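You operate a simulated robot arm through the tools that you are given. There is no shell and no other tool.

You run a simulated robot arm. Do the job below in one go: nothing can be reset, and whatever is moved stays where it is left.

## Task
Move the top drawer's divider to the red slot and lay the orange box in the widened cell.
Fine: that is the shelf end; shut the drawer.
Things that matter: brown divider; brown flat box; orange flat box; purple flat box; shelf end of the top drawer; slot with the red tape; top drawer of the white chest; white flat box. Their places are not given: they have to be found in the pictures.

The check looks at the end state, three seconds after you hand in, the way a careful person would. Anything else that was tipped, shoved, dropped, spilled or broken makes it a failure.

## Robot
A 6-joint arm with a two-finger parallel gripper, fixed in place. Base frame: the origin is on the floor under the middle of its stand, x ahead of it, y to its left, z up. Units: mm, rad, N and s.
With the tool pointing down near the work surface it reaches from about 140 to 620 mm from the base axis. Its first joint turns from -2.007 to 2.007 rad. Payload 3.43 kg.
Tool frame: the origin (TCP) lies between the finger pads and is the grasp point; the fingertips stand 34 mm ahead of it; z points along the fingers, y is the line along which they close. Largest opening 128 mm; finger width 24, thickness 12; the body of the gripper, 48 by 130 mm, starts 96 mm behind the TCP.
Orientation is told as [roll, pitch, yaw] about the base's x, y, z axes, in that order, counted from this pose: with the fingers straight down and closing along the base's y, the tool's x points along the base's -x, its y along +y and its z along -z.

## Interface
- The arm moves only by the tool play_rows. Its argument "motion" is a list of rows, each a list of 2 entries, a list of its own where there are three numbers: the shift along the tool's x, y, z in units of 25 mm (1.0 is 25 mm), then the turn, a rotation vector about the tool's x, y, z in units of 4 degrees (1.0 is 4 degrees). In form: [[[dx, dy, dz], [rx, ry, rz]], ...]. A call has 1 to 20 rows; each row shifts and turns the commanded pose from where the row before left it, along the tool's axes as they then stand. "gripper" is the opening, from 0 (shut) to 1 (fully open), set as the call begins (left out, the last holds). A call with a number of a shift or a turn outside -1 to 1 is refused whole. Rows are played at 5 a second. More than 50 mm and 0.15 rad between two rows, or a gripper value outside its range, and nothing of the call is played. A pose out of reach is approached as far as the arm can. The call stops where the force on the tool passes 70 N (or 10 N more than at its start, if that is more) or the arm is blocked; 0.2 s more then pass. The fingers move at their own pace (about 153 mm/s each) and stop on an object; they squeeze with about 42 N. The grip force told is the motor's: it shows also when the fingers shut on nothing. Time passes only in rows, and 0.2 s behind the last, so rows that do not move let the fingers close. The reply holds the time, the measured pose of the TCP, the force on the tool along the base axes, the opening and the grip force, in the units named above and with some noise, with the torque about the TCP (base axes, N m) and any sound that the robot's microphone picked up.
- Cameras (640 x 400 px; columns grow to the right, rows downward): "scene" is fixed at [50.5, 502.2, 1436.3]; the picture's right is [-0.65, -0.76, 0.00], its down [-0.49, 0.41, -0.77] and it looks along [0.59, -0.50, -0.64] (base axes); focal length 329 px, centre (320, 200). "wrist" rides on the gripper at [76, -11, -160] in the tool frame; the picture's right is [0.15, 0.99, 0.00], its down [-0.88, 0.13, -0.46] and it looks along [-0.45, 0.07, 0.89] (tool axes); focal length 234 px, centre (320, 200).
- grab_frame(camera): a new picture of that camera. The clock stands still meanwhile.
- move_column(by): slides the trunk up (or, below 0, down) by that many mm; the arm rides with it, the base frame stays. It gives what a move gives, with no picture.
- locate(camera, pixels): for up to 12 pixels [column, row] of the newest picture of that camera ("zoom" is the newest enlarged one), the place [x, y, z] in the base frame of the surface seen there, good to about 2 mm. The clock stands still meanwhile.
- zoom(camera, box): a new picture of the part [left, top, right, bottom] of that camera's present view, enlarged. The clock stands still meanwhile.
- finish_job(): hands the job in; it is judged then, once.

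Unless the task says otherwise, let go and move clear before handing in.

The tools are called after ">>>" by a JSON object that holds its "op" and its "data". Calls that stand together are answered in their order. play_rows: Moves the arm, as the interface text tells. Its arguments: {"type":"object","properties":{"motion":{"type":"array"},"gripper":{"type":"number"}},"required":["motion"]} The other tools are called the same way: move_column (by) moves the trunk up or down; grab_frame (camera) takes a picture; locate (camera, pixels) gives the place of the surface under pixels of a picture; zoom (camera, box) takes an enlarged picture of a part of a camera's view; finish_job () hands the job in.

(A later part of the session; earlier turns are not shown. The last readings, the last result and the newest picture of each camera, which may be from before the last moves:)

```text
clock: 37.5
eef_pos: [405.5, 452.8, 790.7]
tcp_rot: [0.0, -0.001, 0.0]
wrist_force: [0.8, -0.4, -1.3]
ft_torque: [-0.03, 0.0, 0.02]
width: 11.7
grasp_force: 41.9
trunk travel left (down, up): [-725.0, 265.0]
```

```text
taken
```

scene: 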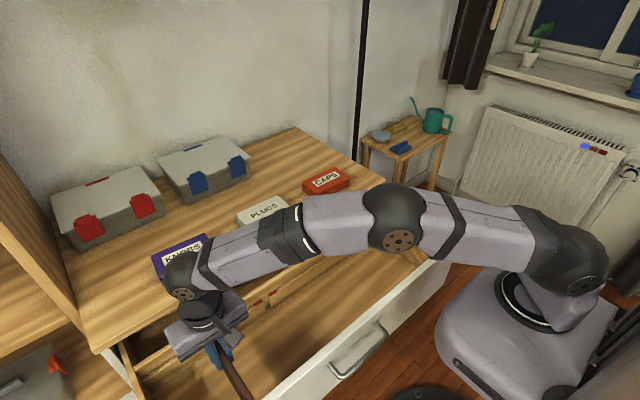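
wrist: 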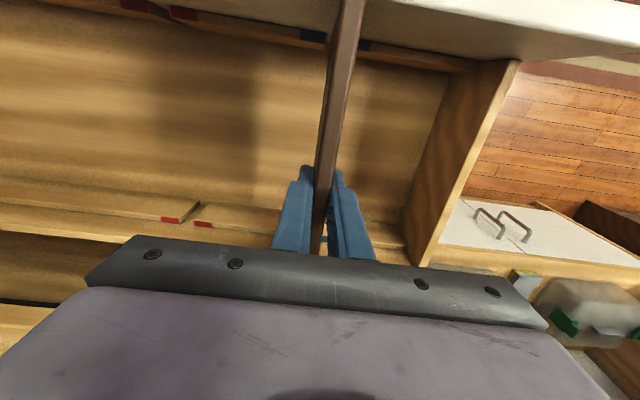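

The divider is lifted free (TCP up 83 mm). I'll carry it −172 mm in y, keeping x constant, to above the red slot.

>>> {"op": "play_rows", "data": {"motion": [[[0, -0.4, 0], [0, 0, 0]], [[0, -0.65, 0], [0, 0, 0]], [[0, -0.7, 0], [0, 0, 0]], [[0, -0.7, 0], [0, 0, 0]], [[0, -0.7, 0], [0, 0, 0]], [[0, -0.7, 0], [0, 0, 0]], [[0, -0.7, 0], [0, 0, 0]], [[0, -0.7, 0], [0, 0, 0]], [[0, -0.7, 0], [0, 0, 0]], [[0, -0.6, 0], [0, 0, 0]], [[0, -0.3, 0], [0, 0, 0]], [[0, 0, 0], [0, 0, 0]], [[0, 0, 0], [0, 0, 0]]]}}

>>> {"op": "grab_frame", "data": {"camera": "wrist"}}

>>> {"op": "grab_frame", "data": {"camera": "scene"}}

```text
clock: 40.3
eef_pos: [407.2, 279.9, 789.9]
tcp_rot: [0.001, 0.0, 0.0]
wrist_force: [-0.3, 0.2, -1.5]
ft_torque: [0.0, -0.01, 0.02]
width: 11.6
grasp_force: 42.4
trunk travel left (down, up): [-725.0, 265.0]
```

```text
taken
```

wrist: 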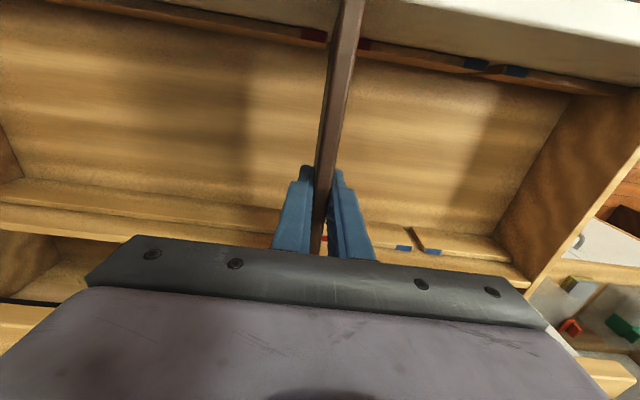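

```text
taken
```

scene: 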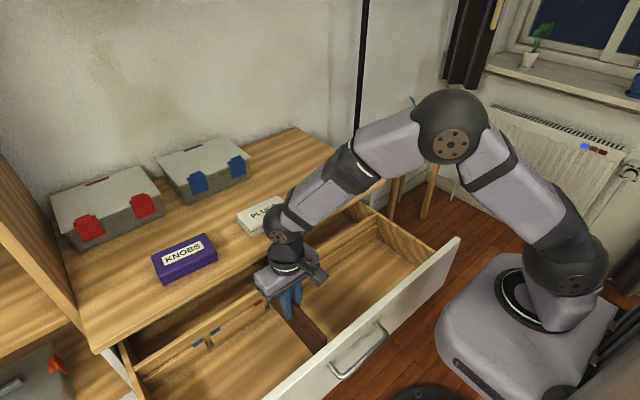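

The divider hangs over the red slot; front red tapes show at (313,35) and (365,45) on either side. I'll zoom in to verify alignment at both ends.

>>> {"op": "zoom", "data": {"camera": "wrist", "box": [290, 0, 400, 68]}}

>>> {"op": "locate", "data": {"camera": "wrist", "pixels": [[305, 33], [315, 36], [324, 38], [361, 44], [368, 46], [343, 20], [350, 20], [357, 20], [325, 238], [335, 150], [345, 60], [350, 60]]}}

>>> {"op": "zoom", "data": {"camera": "scene", "box": [230, 260, 350, 360]}}

```text
5.82 times, centred on (345, 34) of wrist
```

zoom: 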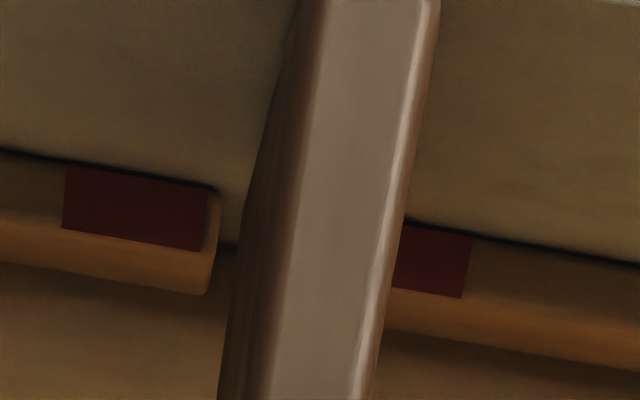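

```text
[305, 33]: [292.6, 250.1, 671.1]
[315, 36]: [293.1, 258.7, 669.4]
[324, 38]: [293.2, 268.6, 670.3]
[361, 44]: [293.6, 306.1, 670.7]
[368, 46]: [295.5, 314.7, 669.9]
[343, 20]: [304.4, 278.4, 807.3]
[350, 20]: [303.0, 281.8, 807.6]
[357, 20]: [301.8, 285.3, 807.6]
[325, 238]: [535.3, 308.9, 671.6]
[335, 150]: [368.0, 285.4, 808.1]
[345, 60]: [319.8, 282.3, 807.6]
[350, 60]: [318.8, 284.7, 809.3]
```

```text
4.00 times, centred on (290, 310) of scene
```

zoom: 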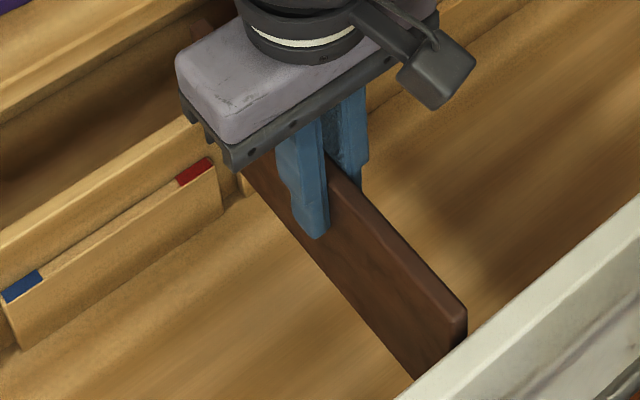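

The divider's top is at z≈808 now. I'll sample its edges at two places along its length to check for yaw and centring relative to the slot (272–289.5).

>>> {"op": "zoom", "data": {"camera": "wrist", "box": [300, 0, 380, 50]}}

>>> {"op": "locate", "data": {"camera": "zoom", "pixels": [[280, 100], [290, 100], [300, 100], [310, 100], [330, 100], [360, 100], [400, 100], [440, 100], [455, 100], [465, 100], [475, 100], [485, 100]]}}

>>> {"op": "zoom", "data": {"camera": "wrist", "box": [290, 120, 370, 170]}}

>>> {"op": "locate", "data": {"camera": "zoom", "pixels": [[260, 100], [270, 100], [280, 100], [290, 100], [300, 100], [330, 100], [360, 100], [390, 100], [400, 100], [410, 100], [420, 100], [430, 100]]}}

```text
8.00 times, centred on (340, 25) of wrist
```

zoom: 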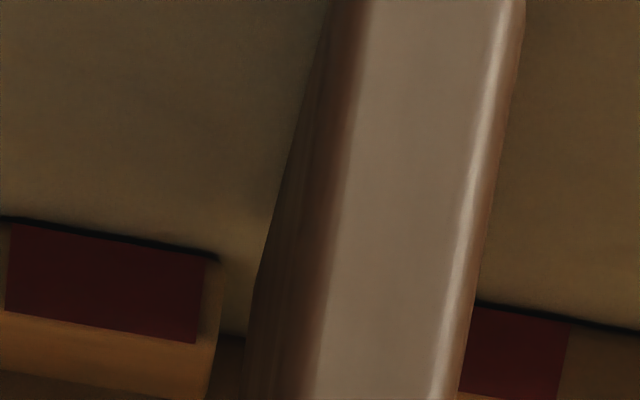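

```text
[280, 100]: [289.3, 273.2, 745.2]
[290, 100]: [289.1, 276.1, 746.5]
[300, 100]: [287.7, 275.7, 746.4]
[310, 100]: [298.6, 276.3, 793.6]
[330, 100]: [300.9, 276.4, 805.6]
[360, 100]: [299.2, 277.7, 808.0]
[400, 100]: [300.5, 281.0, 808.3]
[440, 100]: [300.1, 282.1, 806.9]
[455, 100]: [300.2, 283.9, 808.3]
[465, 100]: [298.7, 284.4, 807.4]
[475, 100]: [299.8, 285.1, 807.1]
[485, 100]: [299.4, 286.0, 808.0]
```

```text
8.00 times, centred on (330, 145) of wrist
```

zoom: 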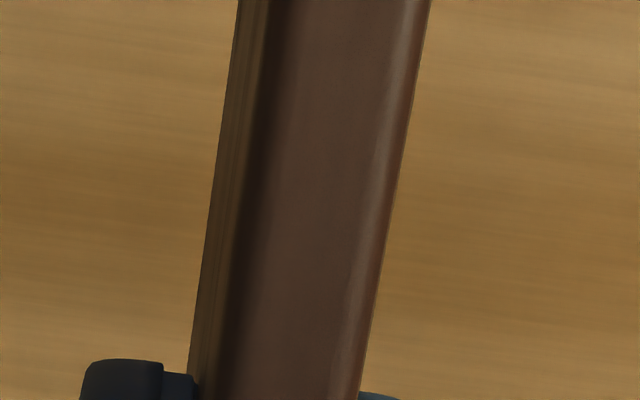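

```text
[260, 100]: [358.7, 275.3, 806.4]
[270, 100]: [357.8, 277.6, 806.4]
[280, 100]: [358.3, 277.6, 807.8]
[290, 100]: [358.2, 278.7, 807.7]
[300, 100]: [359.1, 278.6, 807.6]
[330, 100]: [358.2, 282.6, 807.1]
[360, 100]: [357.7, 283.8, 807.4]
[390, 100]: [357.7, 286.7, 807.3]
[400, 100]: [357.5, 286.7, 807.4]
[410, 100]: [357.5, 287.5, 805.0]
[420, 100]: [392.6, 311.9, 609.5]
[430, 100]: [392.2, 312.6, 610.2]
```

The divider's centre is y≈281.4 at both sampled places with no yaw, matching the red slot centre of ≈281. I'll lower it gently into the slot.

>>> {"op": "play_rows", "data": {"motion": [[[0, 0, 0.4], [0, 0, 0]], [[0, 0, 0.4], [0, 0, 0]], [[0, 0, 0.3], [0, 0, 0]], [[0, 0, 0.3], [0, 0, 0]], [[0, 0, 0.3], [0, 0, 0]], [[0, 0, 0], [0, 0, 0]]]}}

>>> {"op": "grab_frame", "data": {"camera": "wrist"}}

```text
clock: 41.7
eef_pos: [405.7, 280.1, 749.5]
tcp_rot: [-0.001, 0.001, 0.0]
wrist_force: [-0.7, 0.4, -2.6]
ft_torque: [0.0, 0.0, 0.02]
width: 11.4
grasp_force: 42.0
trunk travel left (down, up): [-725.0, 265.0]
```

```text
taken
```

wrist: 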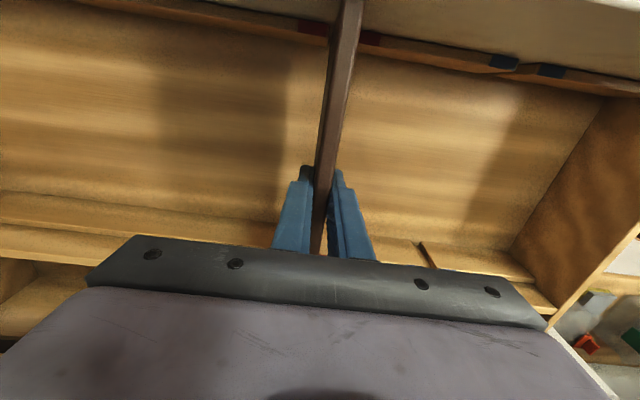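

It went 40 mm down with no contact force, so its lower edge is already inside the slots. I'll lower the remaining 42 mm.

>>> {"op": "play_rows", "data": {"motion": [[[0, 0, 0.4], [0, 0, 0]], [[0, 0, 0.4], [0, 0, 0]], [[0, 0, 0.4], [0, 0, 0]], [[0, 0, 0.28], [0, 0, 0]], [[0, 0, 0.12], [0, 0, 0]], [[0, 0, 0], [0, 0, 0]]]}}

>>> {"op": "zoom", "data": {"camera": "scene", "box": [230, 260, 350, 360]}}

>>> {"op": "grab_frame", "data": {"camera": "wrist"}}

```text
clock: 43.1
eef_pos: [406.8, 280.8, 708.6]
tcp_rot: [-0.001, -0.002, 0.001]
wrist_force: [-0.8, -0.2, -1.2]
ft_torque: [-0.04, 0.03, 0.04]
width: 11.8
grasp_force: 42.1
trunk travel left (down, up): [-725.0, 265.0]
```

```text
4.00 times, centred on (290, 310) of scene
```

zoom: 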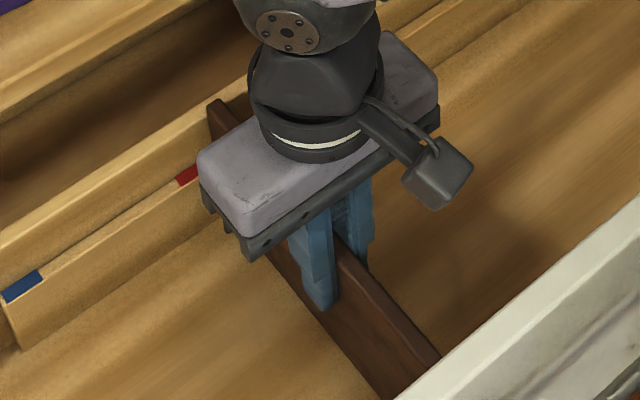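

```text
taken
```

wrist: 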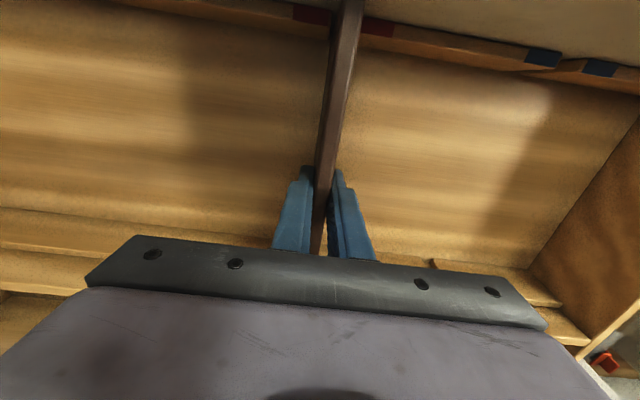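

TCP is at z≈708.6, within about 1 mm of the divider's seated height. I'll lower a last millimetre and release to a 51 mm opening.

>>> {"op": "play_rows", "data": {"motion": [[[0, 0, 0.05], [0, 0, 0]], [[0, 0, 0], [0, 0, 0]]]}}

>>> {"op": "play_rows", "data": {"motion": [[[0, 0, 0], [0, 0, 0]], [[0, 0, 0], [0, 0, 0]], [[0, 0, 0], [0, 0, 0]]], "gripper": 0.4}}

>>> {"op": "play_rows", "data": {"motion": [[[0, 0, -0.6], [0, 0, 0]], [[0, 0, -0.8], [0, 0, 0]], [[0, 0, -1], [0, 0, 0]], [[0, 0, -1], [0, 0, 0]], [[0, 0, -1], [0, 0, 0]], [[0, 0, -1], [0, 0, 0]], [[0, 0, -1], [0, 0, 0]], [[0, 0, -1], [0, 0, 0]], [[0, 0, -1], [0, 0, 0]], [[0, 0, -1], [0, 0, 0]]]}}

>>> {"op": "grab_frame", "data": {"camera": "wrist"}}

>>> {"op": "grab_frame", "data": {"camera": "scene"}}

```text
clock: 43.7
eef_pos: [405.5, 280.3, 708.1]
tcp_rot: [-0.001, -0.001, 0.0]
wrist_force: [-0.3, -0.5, -0.4]
ft_torque: [-0.06, -0.03, -0.04]
width: 11.5
grasp_force: 42.0
trunk travel left (down, up): [-725.0, 265.0]
```

```text
clock: 44.5
eef_pos: [406.2, 279.6, 709.0]
tcp_rot: [0.0, 0.001, 0.0]
wrist_force: [-0.2, 0.0, 0.3]
ft_torque: [0.01, -0.01, 0.02]
width: 51.1
grasp_force: 0.0
trunk travel left (down, up): [-725.0, 265.0]
```

```text
clock: 46.7
eef_pos: [407.4, 280.9, 944.3]
tcp_rot: [0.0, 0.002, 0.0]
wrist_force: [0.9, -0.6, 0.1]
ft_torque: [0.02, 0.0, 0.0]
width: 51.3
grasp_force: 0.1
trunk travel left (down, up): [-725.0, 265.0]
```

```text
taken
```

wrist: 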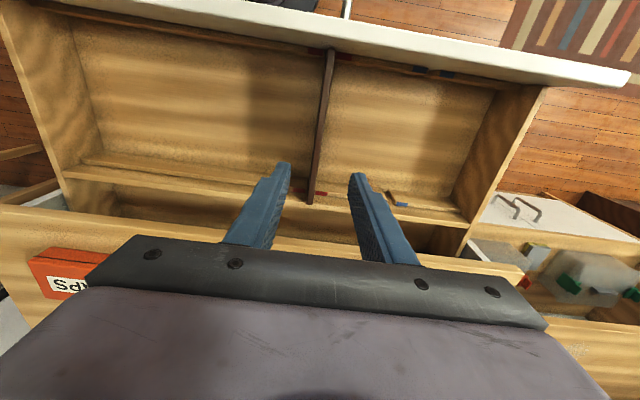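

```text
taken
```

scene: 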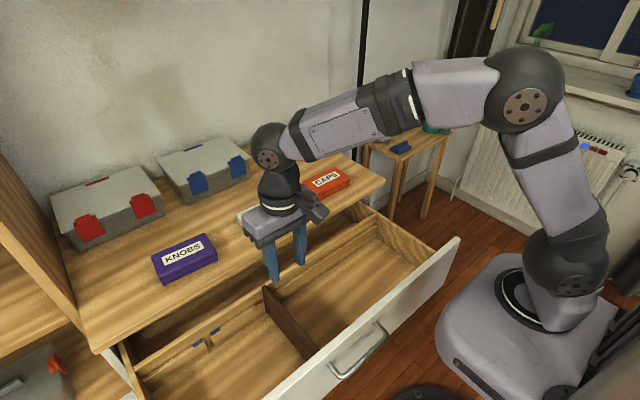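

The divider now stands in the red slot (wrist 322,130; scene 290,325). I'll verify its height and measure the orange CAPS box.

>>> {"op": "locate", "data": {"camera": "wrist", "pixels": [[330, 60], [325, 100], [319, 140], [311, 190], [320, 193], [335, 55]]}}

>>> {"op": "zoom", "data": {"camera": "scene", "box": [290, 155, 370, 210]}}

>>> {"op": "locate", "data": {"camera": "zoom", "pixels": [[120, 180], [175, 285], [395, 205], [345, 100], [470, 150], [250, 170], [290, 250], [200, 250], [180, 315], [450, 240], [480, 200], [120, 240]]}}

```text
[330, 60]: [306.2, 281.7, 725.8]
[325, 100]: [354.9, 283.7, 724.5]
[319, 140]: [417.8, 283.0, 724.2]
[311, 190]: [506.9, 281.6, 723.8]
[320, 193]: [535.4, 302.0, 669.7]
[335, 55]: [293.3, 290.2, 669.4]
```

```text
7.27 times, centred on (330, 182) of scene
```

zoom: 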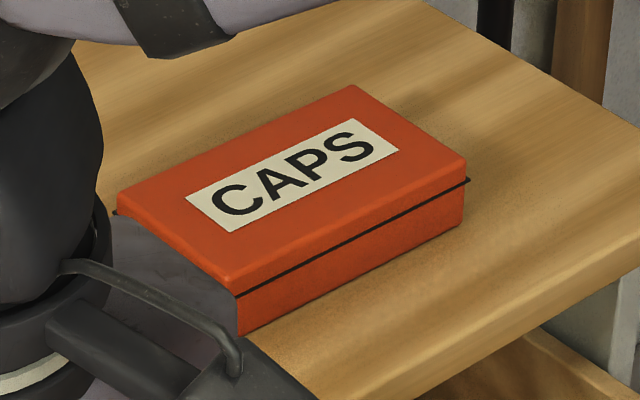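

```text
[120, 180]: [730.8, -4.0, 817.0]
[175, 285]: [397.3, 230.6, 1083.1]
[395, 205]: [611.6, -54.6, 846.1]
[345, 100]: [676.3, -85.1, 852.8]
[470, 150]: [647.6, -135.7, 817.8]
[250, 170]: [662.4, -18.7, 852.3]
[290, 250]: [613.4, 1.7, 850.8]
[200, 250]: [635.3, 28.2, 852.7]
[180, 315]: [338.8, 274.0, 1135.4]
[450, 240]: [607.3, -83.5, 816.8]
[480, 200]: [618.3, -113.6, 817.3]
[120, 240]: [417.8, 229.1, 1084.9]
```

The divider's top is uniformly at z≈724 at y≈282, so it is seated. The orange box spans roughly x 607–682 and y −90 to 40 with its top at z≈852; I'll move over toward it and turn the gripper to close along its short side.

>>> {"op": "play_rows", "data": {"motion": [[[-0.41, -0.94, -0.06], [0, 0, 0]], [[-0.41, -0.94, -0.06], [0, 0, 0]], [[-0.41, -0.94, -0.06], [0, 0, 0]], [[-0.41, -0.94, -0.06], [0, 0, 0]], [[-0.41, -0.94, -0.06], [0, 0, 0]], [[-0.41, -0.94, -0.06], [0, 0, 0]], [[-0.41, -0.94, -0.06], [0, 0, 0]], [[-0.41, -0.94, -0.06], [0, 0, 0]], [[-0.41, -0.94, -0.06], [0, 0, 0]], [[-0.41, -0.94, -0.06], [0, 0, 0]], [[-0.41, -0.94, -0.06], [0, 0, 0]], [[-0.41, -0.94, -0.06], [0, 0, 0]], [[-0.41, -0.94, -0.06], [0, 0, 0]], [[0, 0, 0], [0, 0, 0]]], "gripper": 1}}

>>> {"op": "grab_frame", "data": {"camera": "wrist"}}

>>> {"op": "grab_frame", "data": {"camera": "scene"}}

```text
clock: 49.7
eef_pos: [538.0, -25.7, 962.2]
tcp_rot: [0.0, 0.002, 0.0]
wrist_force: [0.2, 0.4, -0.2]
ft_torque: [0.02, 0.0, -0.02]
width: 128.0
grasp_force: 0.1
trunk travel left (down, up): [-725.0, 265.0]
```

```text
taken
```

wrist: 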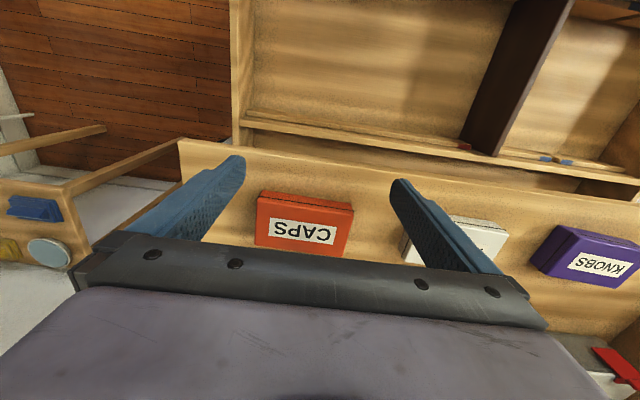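

```text
taken
```

scene: 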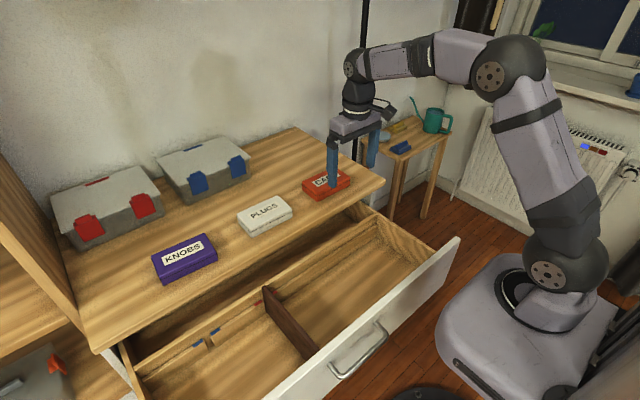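

The orange box is fully visible in the wrist view (255–355, 192–257). I'll zoom in and locate its corners.

>>> {"op": "zoom", "data": {"camera": "wrist", "box": [240, 175, 370, 265]}}

```text
4.44 times, centred on (305, 220) of wrist
```

zoom: 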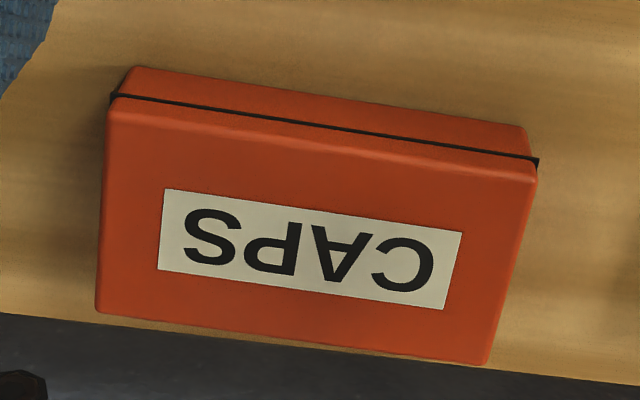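

>>> {"op": "locate", "data": {"camera": "zoom", "pixels": [[115, 103], [530, 175], [488, 358], [100, 305], [300, 220], [130, 75], [525, 135], [320, 130], [300, 330], [105, 200], [510, 260], [330, 110]]}}

```text
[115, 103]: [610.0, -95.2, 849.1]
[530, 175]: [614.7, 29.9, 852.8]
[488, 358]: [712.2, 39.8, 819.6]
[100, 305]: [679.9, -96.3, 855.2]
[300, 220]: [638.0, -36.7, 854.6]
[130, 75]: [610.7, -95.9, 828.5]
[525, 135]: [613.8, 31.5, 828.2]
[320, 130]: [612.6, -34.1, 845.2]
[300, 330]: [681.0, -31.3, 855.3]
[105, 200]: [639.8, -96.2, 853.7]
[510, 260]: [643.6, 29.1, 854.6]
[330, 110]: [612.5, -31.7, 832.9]
```

The orange box measures about 72 mm in x (611–683) and 128 mm in y (−97 to 32), top z≈854, centre (647, −32). It must be gripped along x, so I'll turn the gripper 90° here.

>>> {"op": "play_rows", "data": {"motion": [[[0, 0, 0], [0, 0, -1]], [[0, 0, 0], [0, 0, -1]], [[0, 0, 0], [0, 0, -1]], [[0, 0, 0], [0, 0, -1]], [[0, 0, 0], [0, 0, -1]], [[0, 0, 0], [0, 0, -1]], [[0, 0, 0], [0, 0, -1]], [[0, 0, 0], [0, 0, -1]], [[0, 0, 0], [0, 0, -1]], [[0, 0, 0], [0, 0, -1]], [[0, 0, 0], [0, 0, -1]], [[0, 0, 0], [0, 0, -1]], [[0, 0, 0], [0, 0, -1]], [[0, 0, 0], [0, 0, -1]], [[0, 0, 0], [0, 0, -1]], [[0, 0, 0], [0, 0, -1]], [[0, 0, 0], [0, 0, -1]], [[0, 0, 0], [0, 0, -1]], [[0, 0, 0], [0, 0, -1]], [[0, 0, 0], [0, 0, -1]]]}}

>>> {"op": "play_rows", "data": {"motion": [[[0, 0, 0], [0, 0, -1]], [[0, 0, 0], [0, 0, -1]], [[0, 0, 0], [0, 0, -0.5]], [[0, 0, 0], [0, 0, 0]]]}}

```text
clock: 53.9
eef_pos: [538.2, -25.1, 961.3]
tcp_rot: [-0.001, -0.002, 1.397]
wrist_force: [0.3, -1.0, -0.1]
ft_torque: [-0.02, -0.01, 0.03]
width: 128.1
grasp_force: 0.1
trunk travel left (down, up): [-725.0, 265.0]
```

```text
clock: 54.9
eef_pos: [538.9, -25.2, 962.0]
tcp_rot: [0.001, 0.0, 1.571]
wrist_force: [0.3, -0.9, -0.6]
ft_torque: [0.03, -0.01, 0.02]
width: 127.9
grasp_force: 0.1
trunk travel left (down, up): [-725.0, 265.0]
```

Now I'll advance over the box toward x≈640 while coming down to z≈912 and see whether the arm reaches there.

>>> {"op": "play_rows", "data": {"motion": [[[0.056, -0.8, 0.4], [0, 0, 0]], [[0.056, -0.8, 0.4], [0, 0, 0]], [[0.056, -0.8, 0.4], [0, 0, 0]], [[0.056, -0.8, 0.4], [0, 0, 0]], [[0.056, -0.8, 0.4], [0, 0, 0]], [[0, 0, 0], [0, 0, 0]]]}}

>>> {"op": "grab_frame", "data": {"camera": "wrist"}}

>>> {"op": "grab_frame", "data": {"camera": "scene"}}

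```text
clock: 56.3
eef_pos: [638.1, -33.4, 912.0]
tcp_rot: [0.0, 0.002, 1.57]
wrist_force: [0.1, 1.2, 0.0]
ft_torque: [0.0, 0.0, 0.01]
width: 128.0
grasp_force: 0.1
trunk travel left (down, up): [-725.0, 265.0]
```

```text
taken
```

wrist: 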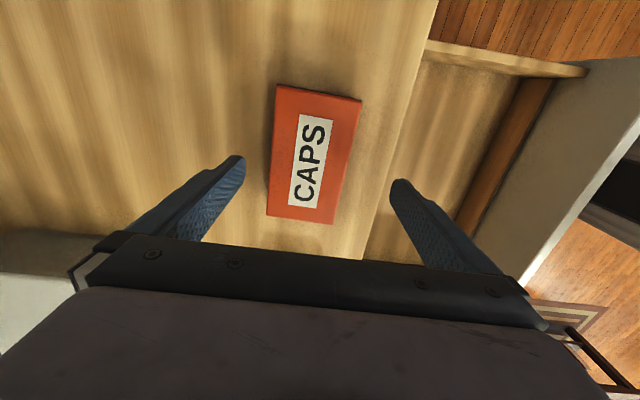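

```text
taken
```

scene: 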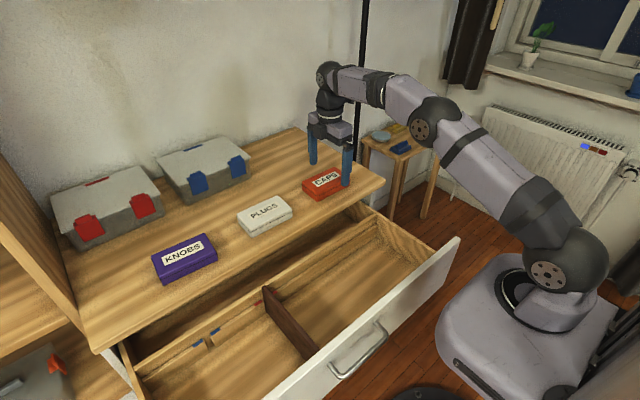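

The arm reached (638, −33, 912) with room to spare, and the box sits between the fingers (wrist 268–362, 85–222). I'll locate its edges again from here to centre and align the grip.

>>> {"op": "zoom", "data": {"camera": "wrist", "box": [240, 70, 400, 240]}}

>>> {"op": "locate", "data": {"camera": "wrist", "pixels": [[281, 92], [356, 104], [330, 217], [271, 210], [276, 150], [344, 160], [349, 140], [272, 190], [337, 190], [347, 165], [362, 102], [340, 205]]}}

```text
2.35 times, centred on (320, 155) of wrist
```

zoom: 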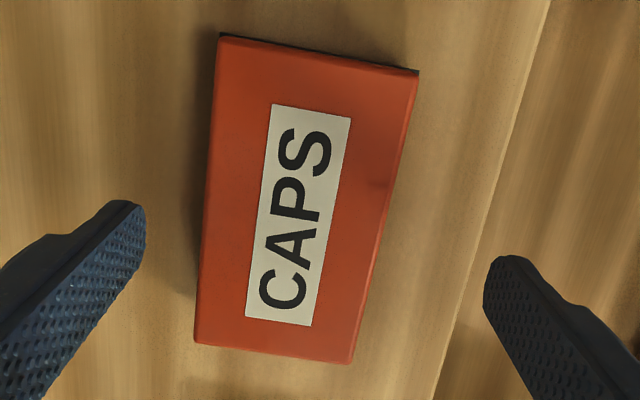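

```text
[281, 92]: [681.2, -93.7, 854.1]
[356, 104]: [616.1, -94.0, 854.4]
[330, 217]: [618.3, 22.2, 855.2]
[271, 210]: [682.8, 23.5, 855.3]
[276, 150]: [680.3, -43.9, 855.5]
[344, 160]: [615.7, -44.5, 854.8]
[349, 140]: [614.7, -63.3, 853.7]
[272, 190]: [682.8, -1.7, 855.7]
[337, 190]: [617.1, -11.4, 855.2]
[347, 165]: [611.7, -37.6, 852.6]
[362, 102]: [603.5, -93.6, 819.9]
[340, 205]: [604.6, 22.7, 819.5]
```

The box is axis-aligned with its centre at (648, −33). I'll move 10 mm forward and descend 57 mm so the fingertips are a few mm above the tabletop.

>>> {"op": "play_rows", "data": {"motion": [[[0, -0.4, 0], [0, 0, 0]], [[0, 0, 0.6], [0, 0, 0]], [[0, 0, 0.6], [0, 0, 0]], [[0, 0, 0.6], [0, 0, 0]], [[0, 0, 0.4], [0, 0, 0]], [[0, 0, 0], [0, 0, 0]]]}}

>>> {"op": "grab_frame", "data": {"camera": "scene"}}

>>> {"op": "grab_frame", "data": {"camera": "wrist"}}

```text
clock: 57.7
eef_pos: [647.3, -33.5, 858.1]
tcp_rot: [0.001, 0.0, 1.57]
wrist_force: [-0.6, -0.2, -0.2]
ft_torque: [0.0, 0.01, -0.01]
width: 128.1
grasp_force: 0.1
trunk travel left (down, up): [-725.0, 265.0]
```

```text
taken
```

scene: 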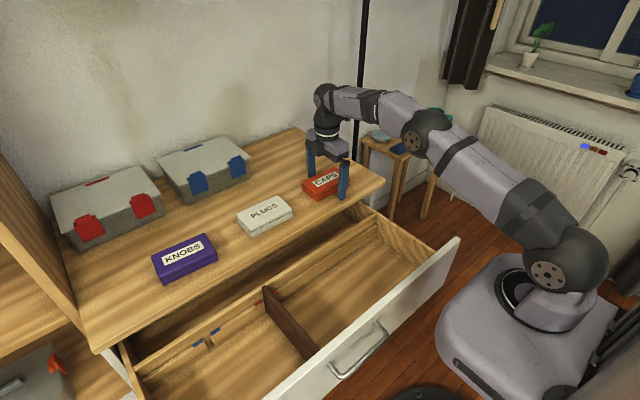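

```text
taken
```

wrist: 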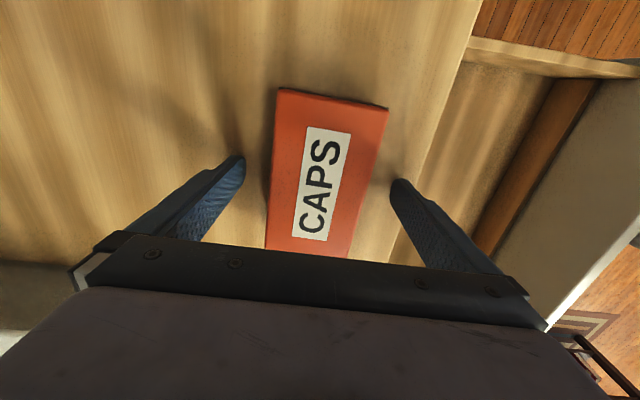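

The fingers straddle the box with tips about 7 mm above the tabletop. I'll go 2 mm lower and close.

>>> {"op": "play_rows", "data": {"motion": [[[0, 0, 0.1], [0, 0, 0]], [[0, 0, 0], [0, 0, 0]]]}}

>>> {"op": "play_rows", "data": {"motion": [[[0, 0, 0], [0, 0, 0]], [[0, 0, 0], [0, 0, 0]], [[0, 0, 0], [0, 0, 0]], [[0, 0, 0], [0, 0, 0]]], "gripper": 0.4}}

>>> {"op": "grab_frame", "data": {"camera": "wrist"}}

```text
clock: 58.3
eef_pos: [646.6, -32.1, 856.2]
tcp_rot: [0.001, 0.0, 1.571]
wrist_force: [-0.1, 0.1, 0.1]
ft_torque: [0.01, 0.01, -0.01]
width: 128.0
grasp_force: 0.1
trunk travel left (down, up): [-725.0, 265.0]
```

```text
clock: 59.3
eef_pos: [647.7, -32.5, 855.6]
tcp_rot: [0.001, -0.001, 1.571]
wrist_force: [1.1, -0.8, 0.2]
ft_torque: [0.01, -0.07, -0.05]
width: 74.4
grasp_force: 41.8
trunk travel left (down, up): [-725.0, 265.0]
```

```text
taken
```

wrist: 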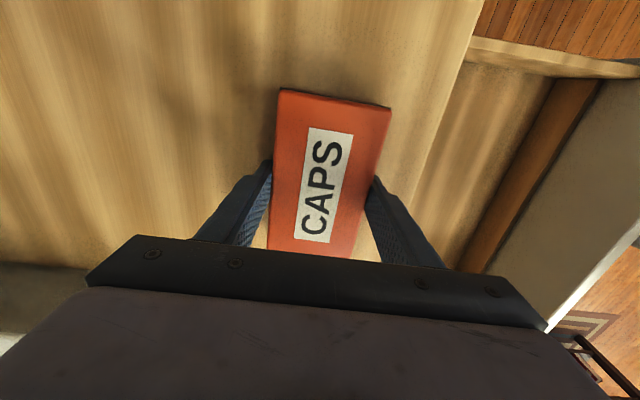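

The box is held at width 74.4 with 42 N. I'll lift it slowly and check the weight.

>>> {"op": "play_rows", "data": {"motion": [[[0, 0, -0.2], [0, 0, 0]], [[0, 0, -0.4], [0, 0, 0]], [[0, 0, -0.6], [0, 0, 0]], [[0, 0, -0.6], [0, 0, 0]], [[0, 0, -0.6], [0, 0, 0]], [[0, 0, -0.6], [0, 0, 0]], [[0, 0, -0.4], [0, 0, 0]], [[0, 0, 0], [0, 0, 0]]]}}

>>> {"op": "grab_frame", "data": {"camera": "wrist"}}

>>> {"op": "grab_frame", "data": {"camera": "scene"}}

```text
clock: 61.1
eef_pos: [645.1, -33.9, 938.6]
tcp_rot: [0.0, 0.0, 1.57]
wrist_force: [0.1, -0.4, -1.7]
ft_torque: [-0.01, 0.03, 0.01]
width: 73.9
grasp_force: 42.1
out of reach, approached as far as the arm can: row 7
trunk travel left (down, up): [-725.0, 265.0]
```

```text
taken
```

wrist: 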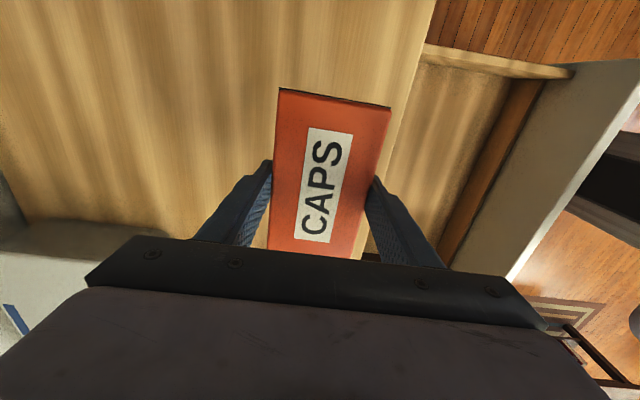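

```text
taken
```

scene: 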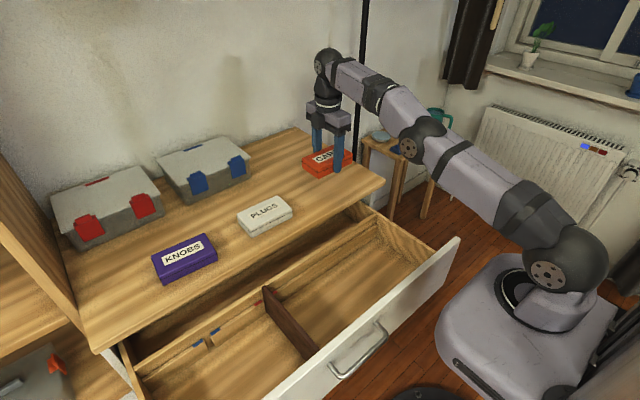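

The box hangs level at z≈938 with its underside about 83 mm above the tabletop, weighing under 0.2 kg. I'll carry it diagonally over to above the widened shelf-end cell.

>>> {"op": "play_rows", "data": {"motion": [[[-0.5, 0.5, 0], [0, 0, 0]], [[-0.8, 0.6, 0], [0, 0, 0]], [[-0.93, 0.6, 0], [0, 0, 0]], [[-0.93, 0.6, 0], [0, 0, 0]], [[-0.93, 0.6, 0], [0, 0, 0]], [[-0.93, 0.6, 0], [0, 0, 0]], [[-0.93, 0.6, 0], [0, 0, 0]], [[-0.93, 0.6, 0], [0, 0, 0]], [[-0.93, 0.6, 0], [0, 0, 0]], [[-0.93, 0.6, 0], [0, 0, 0]], [[-0.93, 0.6, 0], [0, 0, 0]], [[-0.93, 0.6, 0], [0, 0, 0]], [[-0.93, 0.6, 0], [0, 0, 0]], [[-0.93, 0.6, 0], [0, 0, 0]], [[-0.93, 0.6, 0], [0, 0, 0]], [[-0.93, 0.6, 0], [0, 0, 0]], [[-0.93, 0.3, 0], [0, 0, 0]], [[-0.93, 0, 0], [0, 0, 0]], [[-0.93, 0, 0], [0, 0, 0]], [[-0.93, 0, 0], [0, 0, 0]]]}}

>>> {"op": "grab_frame", "data": {"camera": "wrist"}}

>>> {"op": "grab_frame", "data": {"camera": "scene"}}

```text
clock: 65.3
eef_pos: [399.9, 418.7, 939.6]
tcp_rot: [0.001, -0.001, 1.57]
wrist_force: [-1.3, 0.6, -1.0]
ft_torque: [0.0, 0.0, 0.01]
width: 74.3
grasp_force: 42.5
trunk travel left (down, up): [-725.0, 265.0]
```

```text
taken
```

wrist: 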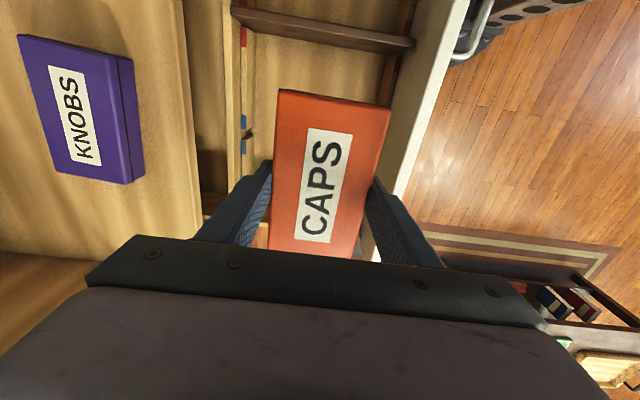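

```text
taken
```

scene: 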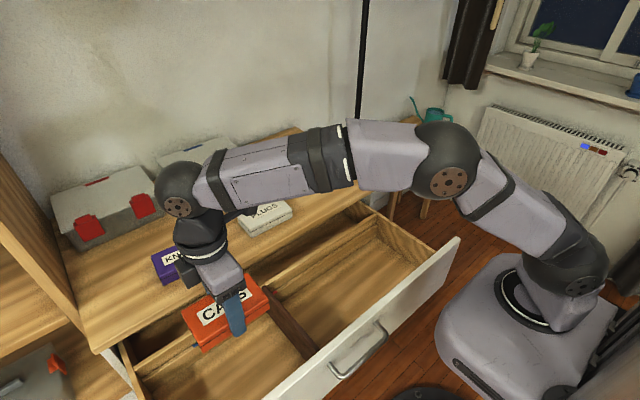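

The box is over the shelf-end cell at (400, 419). I'll shift 15 mm further from the divider and descend to just above the drawer floor.

>>> {"op": "play_rows", "data": {"motion": [[[-0.2, 0, 0.8], [0, 0, 0]], [[-0.2, 0, 1], [0, 0, 0]], [[-0.2, 0, 1], [0, 0, 0]], [[0, 0, 1], [0, 0, 0]], [[0, 0, 1], [0, 0, 0]], [[0, 0, 1], [0, 0, 0]], [[0, 0, 1], [0, 0, 0]], [[0, 0, 1], [0, 0, 0]], [[0, 0, 1], [0, 0, 0]], [[0, 0, 0.8], [0, 0, 0]], [[0, 0, 0.6], [0, 0, 0]], [[0, 0, 0], [0, 0, 0]]]}}

>>> {"op": "grab_frame", "data": {"camera": "scene"}}

>>> {"op": "grab_frame", "data": {"camera": "wrist"}}

```text
clock: 67.9
eef_pos: [402.3, 433.0, 683.5]
tcp_rot: [0.001, 0.0, 1.571]
wrist_force: [0.1, -0.3, -1.5]
ft_torque: [0.0, -0.01, -0.01]
width: 74.0
grasp_force: 41.8
trunk travel left (down, up): [-725.0, 265.0]
```

```text
taken
```

scene: 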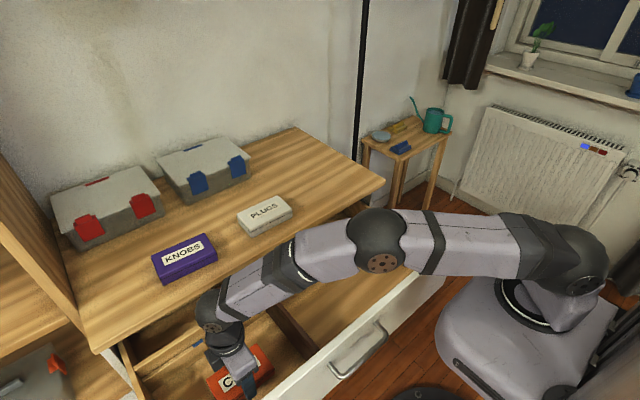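

```text
taken
```

wrist: 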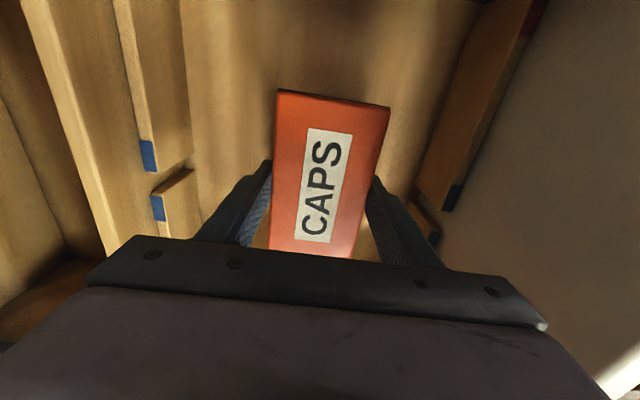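

The box's underside is about 36 mm above the drawer floor, clear of both rails. I'll lower slowly and watch the force for contact.

>>> {"op": "play_rows", "data": {"motion": [[[0, 0, 0.4], [0, 0, 0]], [[0, 0, 0.4], [0, 0, 0]], [[0, 0, 0.3], [0, 0, 0]], [[0, 0, 0.2], [0, 0, 0]], [[0, 0, 0.08], [0, 0, 0]], [[0, 0, 0], [0, 0, 0]]]}}

```text
clock: 69.3
eef_pos: [399.8, 433.0, 649.3]
tcp_rot: [0.001, 0.0, 1.572]
wrist_force: [-0.4, 0.6, -2.0]
ft_torque: [0.0, 0.02, 0.03]
width: 74.1
grasp_force: 42.2
trunk travel left (down, up): [-725.0, 265.0]
```

>>> {"op": "play_rows", "data": {"motion": [[[0, 0, 0.05], [0, 0, 0]], [[0, 0, 0.03], [0, 0, 0]], [[0, 0, 0], [0, 0, 0]]]}}

>>> {"op": "grab_frame", "data": {"camera": "wrist"}}

```text
clock: 70.1
eef_pos: [400.9, 432.9, 647.1]
tcp_rot: [0.0, 0.001, 1.571]
wrist_force: [0.4, -1.2, -1.5]
ft_torque: [-0.01, -0.03, 0.0]
width: 74.2
grasp_force: 42.3
trunk travel left (down, up): [-725.0, 265.0]
```

```text
taken
```

wrist: 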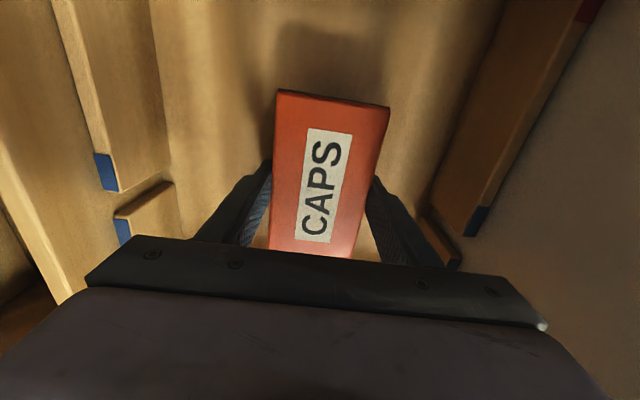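

There is no contact yet at TCP z≈647. I'll continue down by about 1 mm per row for a few rows.

>>> {"op": "play_rows", "data": {"motion": [[[0, 0, 0.04], [0, 0, 0]], [[0, 0, 0.04], [0, 0, 0]], [[0, 0, 0], [0, 0, 0]]]}}

```text
clock: 70.9
eef_pos: [400.0, 433.6, 644.8]
tcp_rot: [0.0, 0.0, 1.57]
wrist_force: [0.3, -0.9, 0.4]
ft_torque: [-0.05, 0.02, -0.04]
width: 74.2
grasp_force: 41.4
trunk travel left (down, up): [-725.0, 265.0]
```

The vertical force went from −1.5 to +0.4 N, so the box is resting on the floor. I'll open the fingers and rise straight up.

>>> {"op": "play_rows", "data": {"motion": [[[0, 0, 0], [0, 0, 0]], [[0, 0, 0], [0, 0, 0]], [[0, 0, 0], [0, 0, 0]]], "gripper": 0.78}}

>>> {"op": "play_rows", "data": {"motion": [[[0, 0, -0.4], [0, 0, 0]], [[0, 0, -0.6], [0, 0, 0]], [[0, 0, -0.8], [0, 0, 0]], [[0, 0, -1], [0, 0, 0]], [[0, 0, -1], [0, 0, 0]], [[0, 0, -1], [0, 0, 0]], [[0, 0, -1], [0, 0, 0]], [[0, 0, -1], [0, 0, 0]], [[0, 0, -1], [0, 0, 0]], [[0, 0, -1], [0, 0, 0]], [[0, 0, -1], [0, 0, 0]]]}}

>>> {"op": "grab_frame", "data": {"camera": "scene"}}

>>> {"op": "grab_frame", "data": {"camera": "wrist"}}

```text
clock: 71.7
eef_pos: [401.1, 432.7, 645.4]
tcp_rot: [-0.002, 0.001, 1.571]
wrist_force: [0.4, -0.3, 0.5]
ft_torque: [0.03, -0.01, -0.03]
width: 99.6
grasp_force: 0.0
trunk travel left (down, up): [-725.0, 265.0]
```

```text
clock: 74.1
eef_pos: [401.4, 431.9, 891.0]
tcp_rot: [0.0, 0.0, 1.571]
wrist_force: [0.1, -0.8, 0.9]
ft_torque: [-0.02, 0.03, -0.01]
width: 99.8
grasp_force: 0.1
trunk travel left (down, up): [-725.0, 265.0]
```

```text
taken
```

scene: 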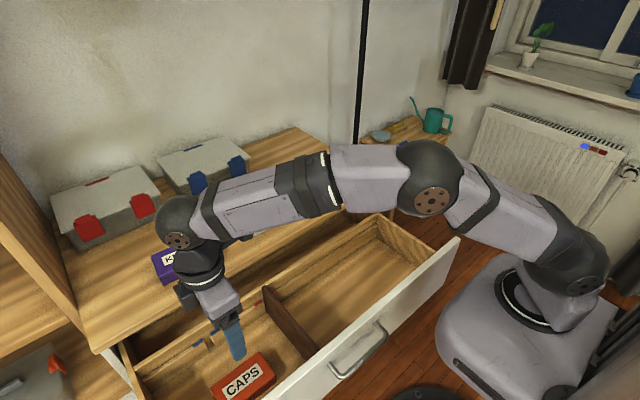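

```text
taken
```

wrist: 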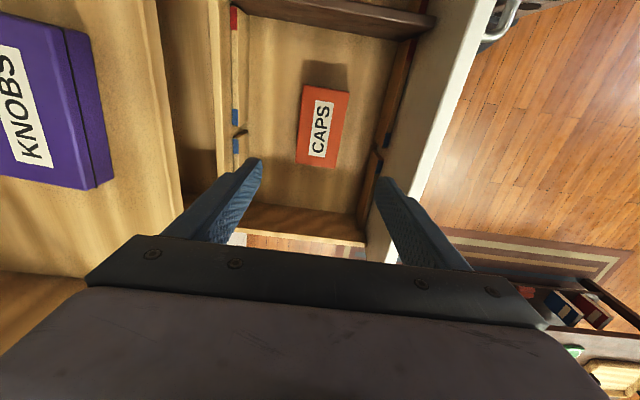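

The orange CAPS box lies flat in the widened cell (wrist 323,125; scene 243,380). To shut the drawer I'll re-grasp the handle as before, first going back up and over to in front of it, with a 20° tilt.

>>> {"op": "play_rows", "data": {"motion": [[[0.4, 0.4, -0.8], [0, 0, 0]], [[0.8, 0.74, -0.8], [0, 0, 0]], [[0.9, 0.83, -0.7], [0, 0, 0]], [[0.9, 0.83, -0.5], [0, 0, 0]], [[0.9, 0.83, -0.5], [0, 0, 0]], [[0.9, 0.83, -0.5], [0, 0, 0]], [[0.9, 0.83, 0], [0, 0, 0]], [[0.9, 0.83, 0], [0, 0, 0]], [[0.9, 0.83, 0], [0, 0, 0]], [[0.9, 0.83, 0], [0, 0, 0]], [[0, 0, 0], [1, 0, 0]], [[0, 0, 0], [1, 0, 0]], [[0, 0, 0], [1, 0, 0]], [[0, 0, 0], [1, 0, 0]], [[0, 0, 0], [1, 0, 0]], [[0, 0, 0], [0, 0, 0]]], "gripper": 0.24}}

>>> {"op": "grab_frame", "data": {"camera": "wrist"}}

>>> {"op": "grab_frame", "data": {"camera": "scene"}}

```text
clock: 77.5
eef_pos: [205.6, 222.7, 986.2]
tcp_rot: [-0.352, 0.002, 1.57]
wrist_force: [-0.4, 0.4, 0.4]
ft_torque: [-0.06, 0.01, 0.01]
width: 30.6
grasp_force: 0.1
trunk travel left (down, up): [-725.0, 265.0]
```

```text
taken
```

wrist: 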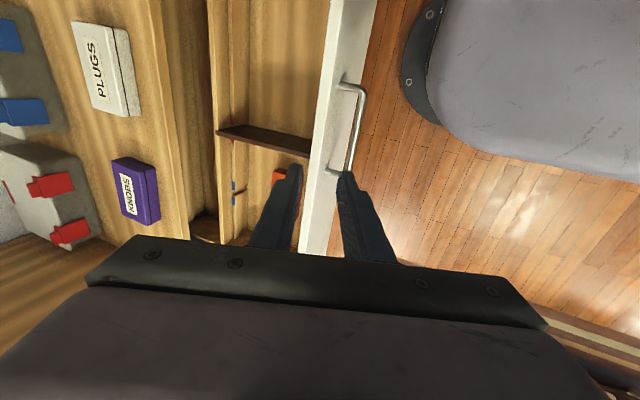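

```text
taken
```

scene: 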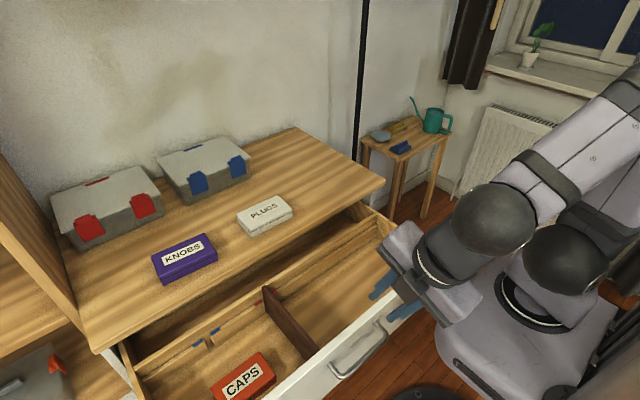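

The view matches the one from just after I released the handle. I'll confirm the bar's position and inspect the drawer contents before shutting it.

>>> {"op": "locate", "data": {"camera": "wrist", "pixels": [[360, 110], [354, 140], [347, 165], [345, 88], [280, 176], [232, 140], [262, 138]]}}

>>> {"op": "zoom", "data": {"camera": "scene", "box": [120, 260, 400, 400]}}

>>> {"op": "locate", "data": {"camera": "scene", "pixels": [[360, 355], [340, 370], [380, 340], [243, 372], [222, 395], [268, 362], [270, 292], [300, 340]]}}

```text
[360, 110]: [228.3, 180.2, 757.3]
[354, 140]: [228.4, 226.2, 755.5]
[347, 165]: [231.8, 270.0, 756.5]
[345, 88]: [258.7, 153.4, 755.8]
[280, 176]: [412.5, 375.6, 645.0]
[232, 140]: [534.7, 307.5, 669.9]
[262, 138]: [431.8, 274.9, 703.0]
```

```text
2.29 times, centred on (260, 330) of scene
```

zoom: 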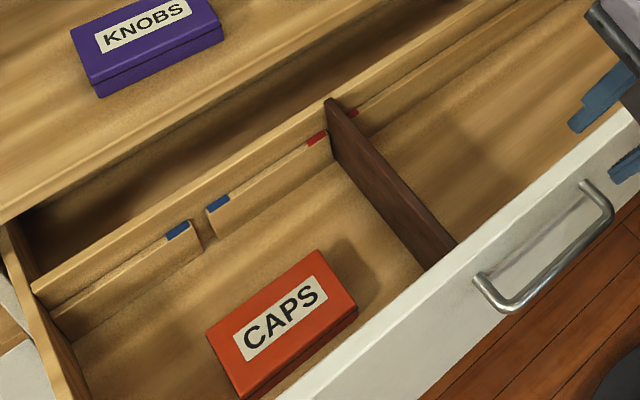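

```text
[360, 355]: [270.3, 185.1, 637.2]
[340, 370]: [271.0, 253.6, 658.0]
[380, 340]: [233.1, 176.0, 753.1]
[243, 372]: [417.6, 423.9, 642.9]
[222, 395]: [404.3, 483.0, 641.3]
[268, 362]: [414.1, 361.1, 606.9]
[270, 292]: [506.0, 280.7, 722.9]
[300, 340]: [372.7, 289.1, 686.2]
```

The bar is at x≈231, z≈751 as left, the box lies flat (top z≈642) and the divider is between the red tapes. I'll lower the trunk by 170 as before.

>>> {"op": "move_column", "data": {"by": -170}}

>>> {"op": "grab_frame", "data": {"camera": "wrist"}}

```text
clock: 79.4
eef_pos: [204.4, 223.0, 815.1]
tcp_rot: [-0.348, 0.0, 1.568]
wrist_force: [0.0, -0.3, 0.3]
ft_torque: [-0.01, 0.02, -0.04]
width: 30.6
grasp_force: 0.1
trunk travel left (down, up): [-555.0, 435.0]
```

```text
taken
```

wrist: 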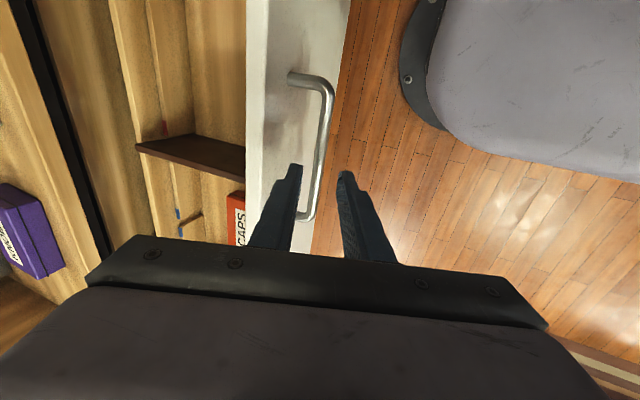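

The bar (wrist 318,170) runs between the open fingers. I'll descend 65 mm along the tool axis and close on it.

>>> {"op": "play_rows", "data": {"motion": [[[0, -0.06, 0.6], [0, 0, 0]], [[0, 0, 0.8], [0, 0, 0]], [[0, 0, 0.7], [0, 0, 0]], [[0, 0, 0.5], [0, 0, 0]], [[0, 0, 0], [0, 0, 0]]]}}

>>> {"op": "play_rows", "data": {"motion": [[[0, 0, 0], [0, 0, 0]], [[0, 0, 0], [0, 0, 0]], [[0, 0, 0], [0, 0, 0]]], "gripper": 0}}

```text
clock: 80.6
eef_pos: [229.2, 222.5, 753.5]
tcp_rot: [-0.349, -0.001, 1.572]
wrist_force: [0.3, -0.2, 0.2]
ft_torque: [0.0, 0.0, 0.04]
width: 30.7
grasp_force: 0.1
trunk travel left (down, up): [-555.0, 435.0]
```

```text
clock: 81.4
eef_pos: [229.4, 223.5, 755.3]
tcp_rot: [-0.349, 0.001, 1.572]
wrist_force: [7.0, -0.1, 2.0]
ft_torque: [-0.52, -0.03, 0.61]
width: 12.0
grasp_force: 45.0
trunk travel left (down, up): [-555.0, 435.0]
```

The handle is gripped again (width 12.0). I'll push the drawer in gently so the box does not slide, half the way first.

>>> {"op": "play_rows", "data": {"motion": [[[0, -0.188, 0.068], [0, 0, 0]], [[0, -0.301, 0.109], [0, 0, 0]], [[0, -0.376, 0.137], [0, 0, 0]], [[0, -0.47, 0.171], [0, 0, 0]], [[0, -0.47, 0.171], [0, 0, 0]], [[0, -0.47, 0.171], [0, 0, 0]], [[0, -0.47, 0.171], [0, 0, 0]], [[0, -0.47, 0.171], [0, 0, 0]], [[0, -0.47, 0.171], [0, 0, 0]], [[0, -0.47, 0.171], [0, 0, 0]], [[0, -0.47, 0.171], [0, 0, 0]], [[0, -0.47, 0.171], [0, 0, 0]], [[0, -0.376, 0.137], [0, 0, 0]], [[0, -0.169, 0.062], [0, 0, 0]]]}}

>>> {"op": "grab_frame", "data": {"camera": "scene"}}

```text
clock: 84.4
eef_pos: [380.2, 223.1, 755.5]
tcp_rot: [-0.351, 0.0, 1.573]
wrist_force: [-2.0, 3.2, 4.8]
ft_torque: [-1.56, -0.04, 0.17]
width: 11.5
grasp_force: 45.4
trunk travel left (down, up): [-555.0, 435.0]
```

```text
taken
```

scene: 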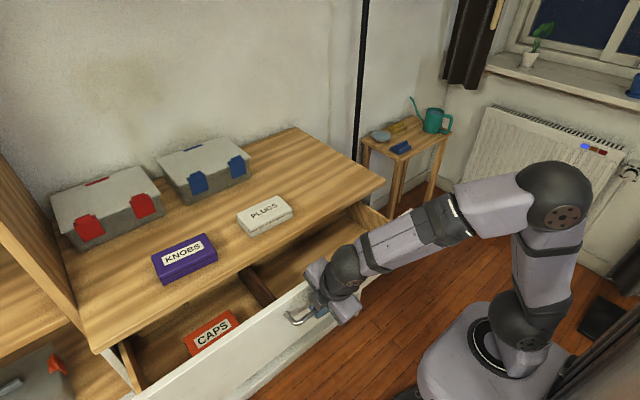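

The drawer is half shut with the box and divider still in place. I'll push another 140 mm, slowing toward the end.

>>> {"op": "play_rows", "data": {"motion": [[[0, -0.188, 0.068], [0, 0, 0]], [[0, -0.301, 0.109], [0, 0, 0]], [[0, -0.376, 0.137], [0, 0, 0]], [[0, -0.47, 0.171], [0, 0, 0]], [[0, -0.47, 0.171], [0, 0, 0]], [[0, -0.47, 0.171], [0, 0, 0]], [[0, -0.47, 0.171], [0, 0, 0]], [[0, -0.47, 0.171], [0, 0, 0]], [[0, -0.47, 0.171], [0, 0, 0]], [[0, -0.47, 0.171], [0, 0, 0]], [[0, -0.47, 0.171], [0, 0, 0]], [[0, -0.376, 0.137], [0, 0, 0]], [[0, -0.188, 0.068], [0, 0, 0]], [[0, -0.075, 0.027], [0, 0, 0]]]}}

>>> {"op": "grab_frame", "data": {"camera": "scene"}}

```text
clock: 87.4
eef_pos: [520.5, 222.6, 754.9]
tcp_rot: [-0.348, 0.001, 1.572]
wrist_force: [-1.7, -0.3, -4.3]
ft_torque: [0.15, 0.01, 0.79]
width: 11.9
grasp_force: 44.6
trunk travel left (down, up): [-555.0, 435.0]
```

```text
taken
```

scene: 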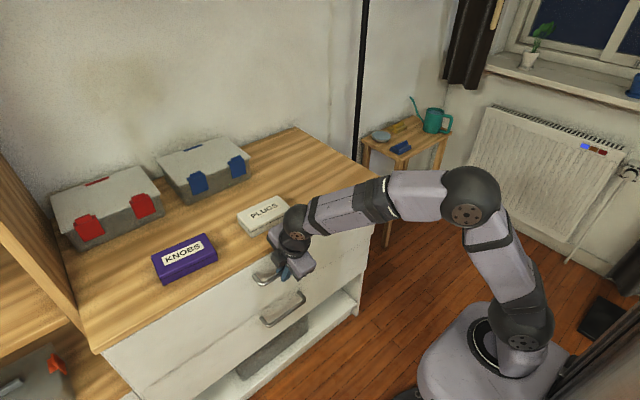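

About 8 mm remain. I'll push in 2–3 mm steps until the stop is felt.

>>> {"op": "play_rows", "data": {"motion": [[[0, -0.1, 0.036], [0, 0, 0]], [[0, -0.1, 0.036], [0, 0, 0]], [[0, -0.075, 0.027], [0, 0, 0]], [[0, -0.056, 0.02], [0, 0, 0]], [[0, 0, 0], [0, 0, 0]]]}}

```text
clock: 88.6
eef_pos: [528.9, 223.8, 753.2]
tcp_rot: [-0.348, 0.0, 1.571]
wrist_force: [1.0, 0.3, -5.4]
ft_torque: [-0.32, 0.01, 0.68]
width: 11.5
grasp_force: 45.2
trunk travel left (down, up): [-555.0, 435.0]
```

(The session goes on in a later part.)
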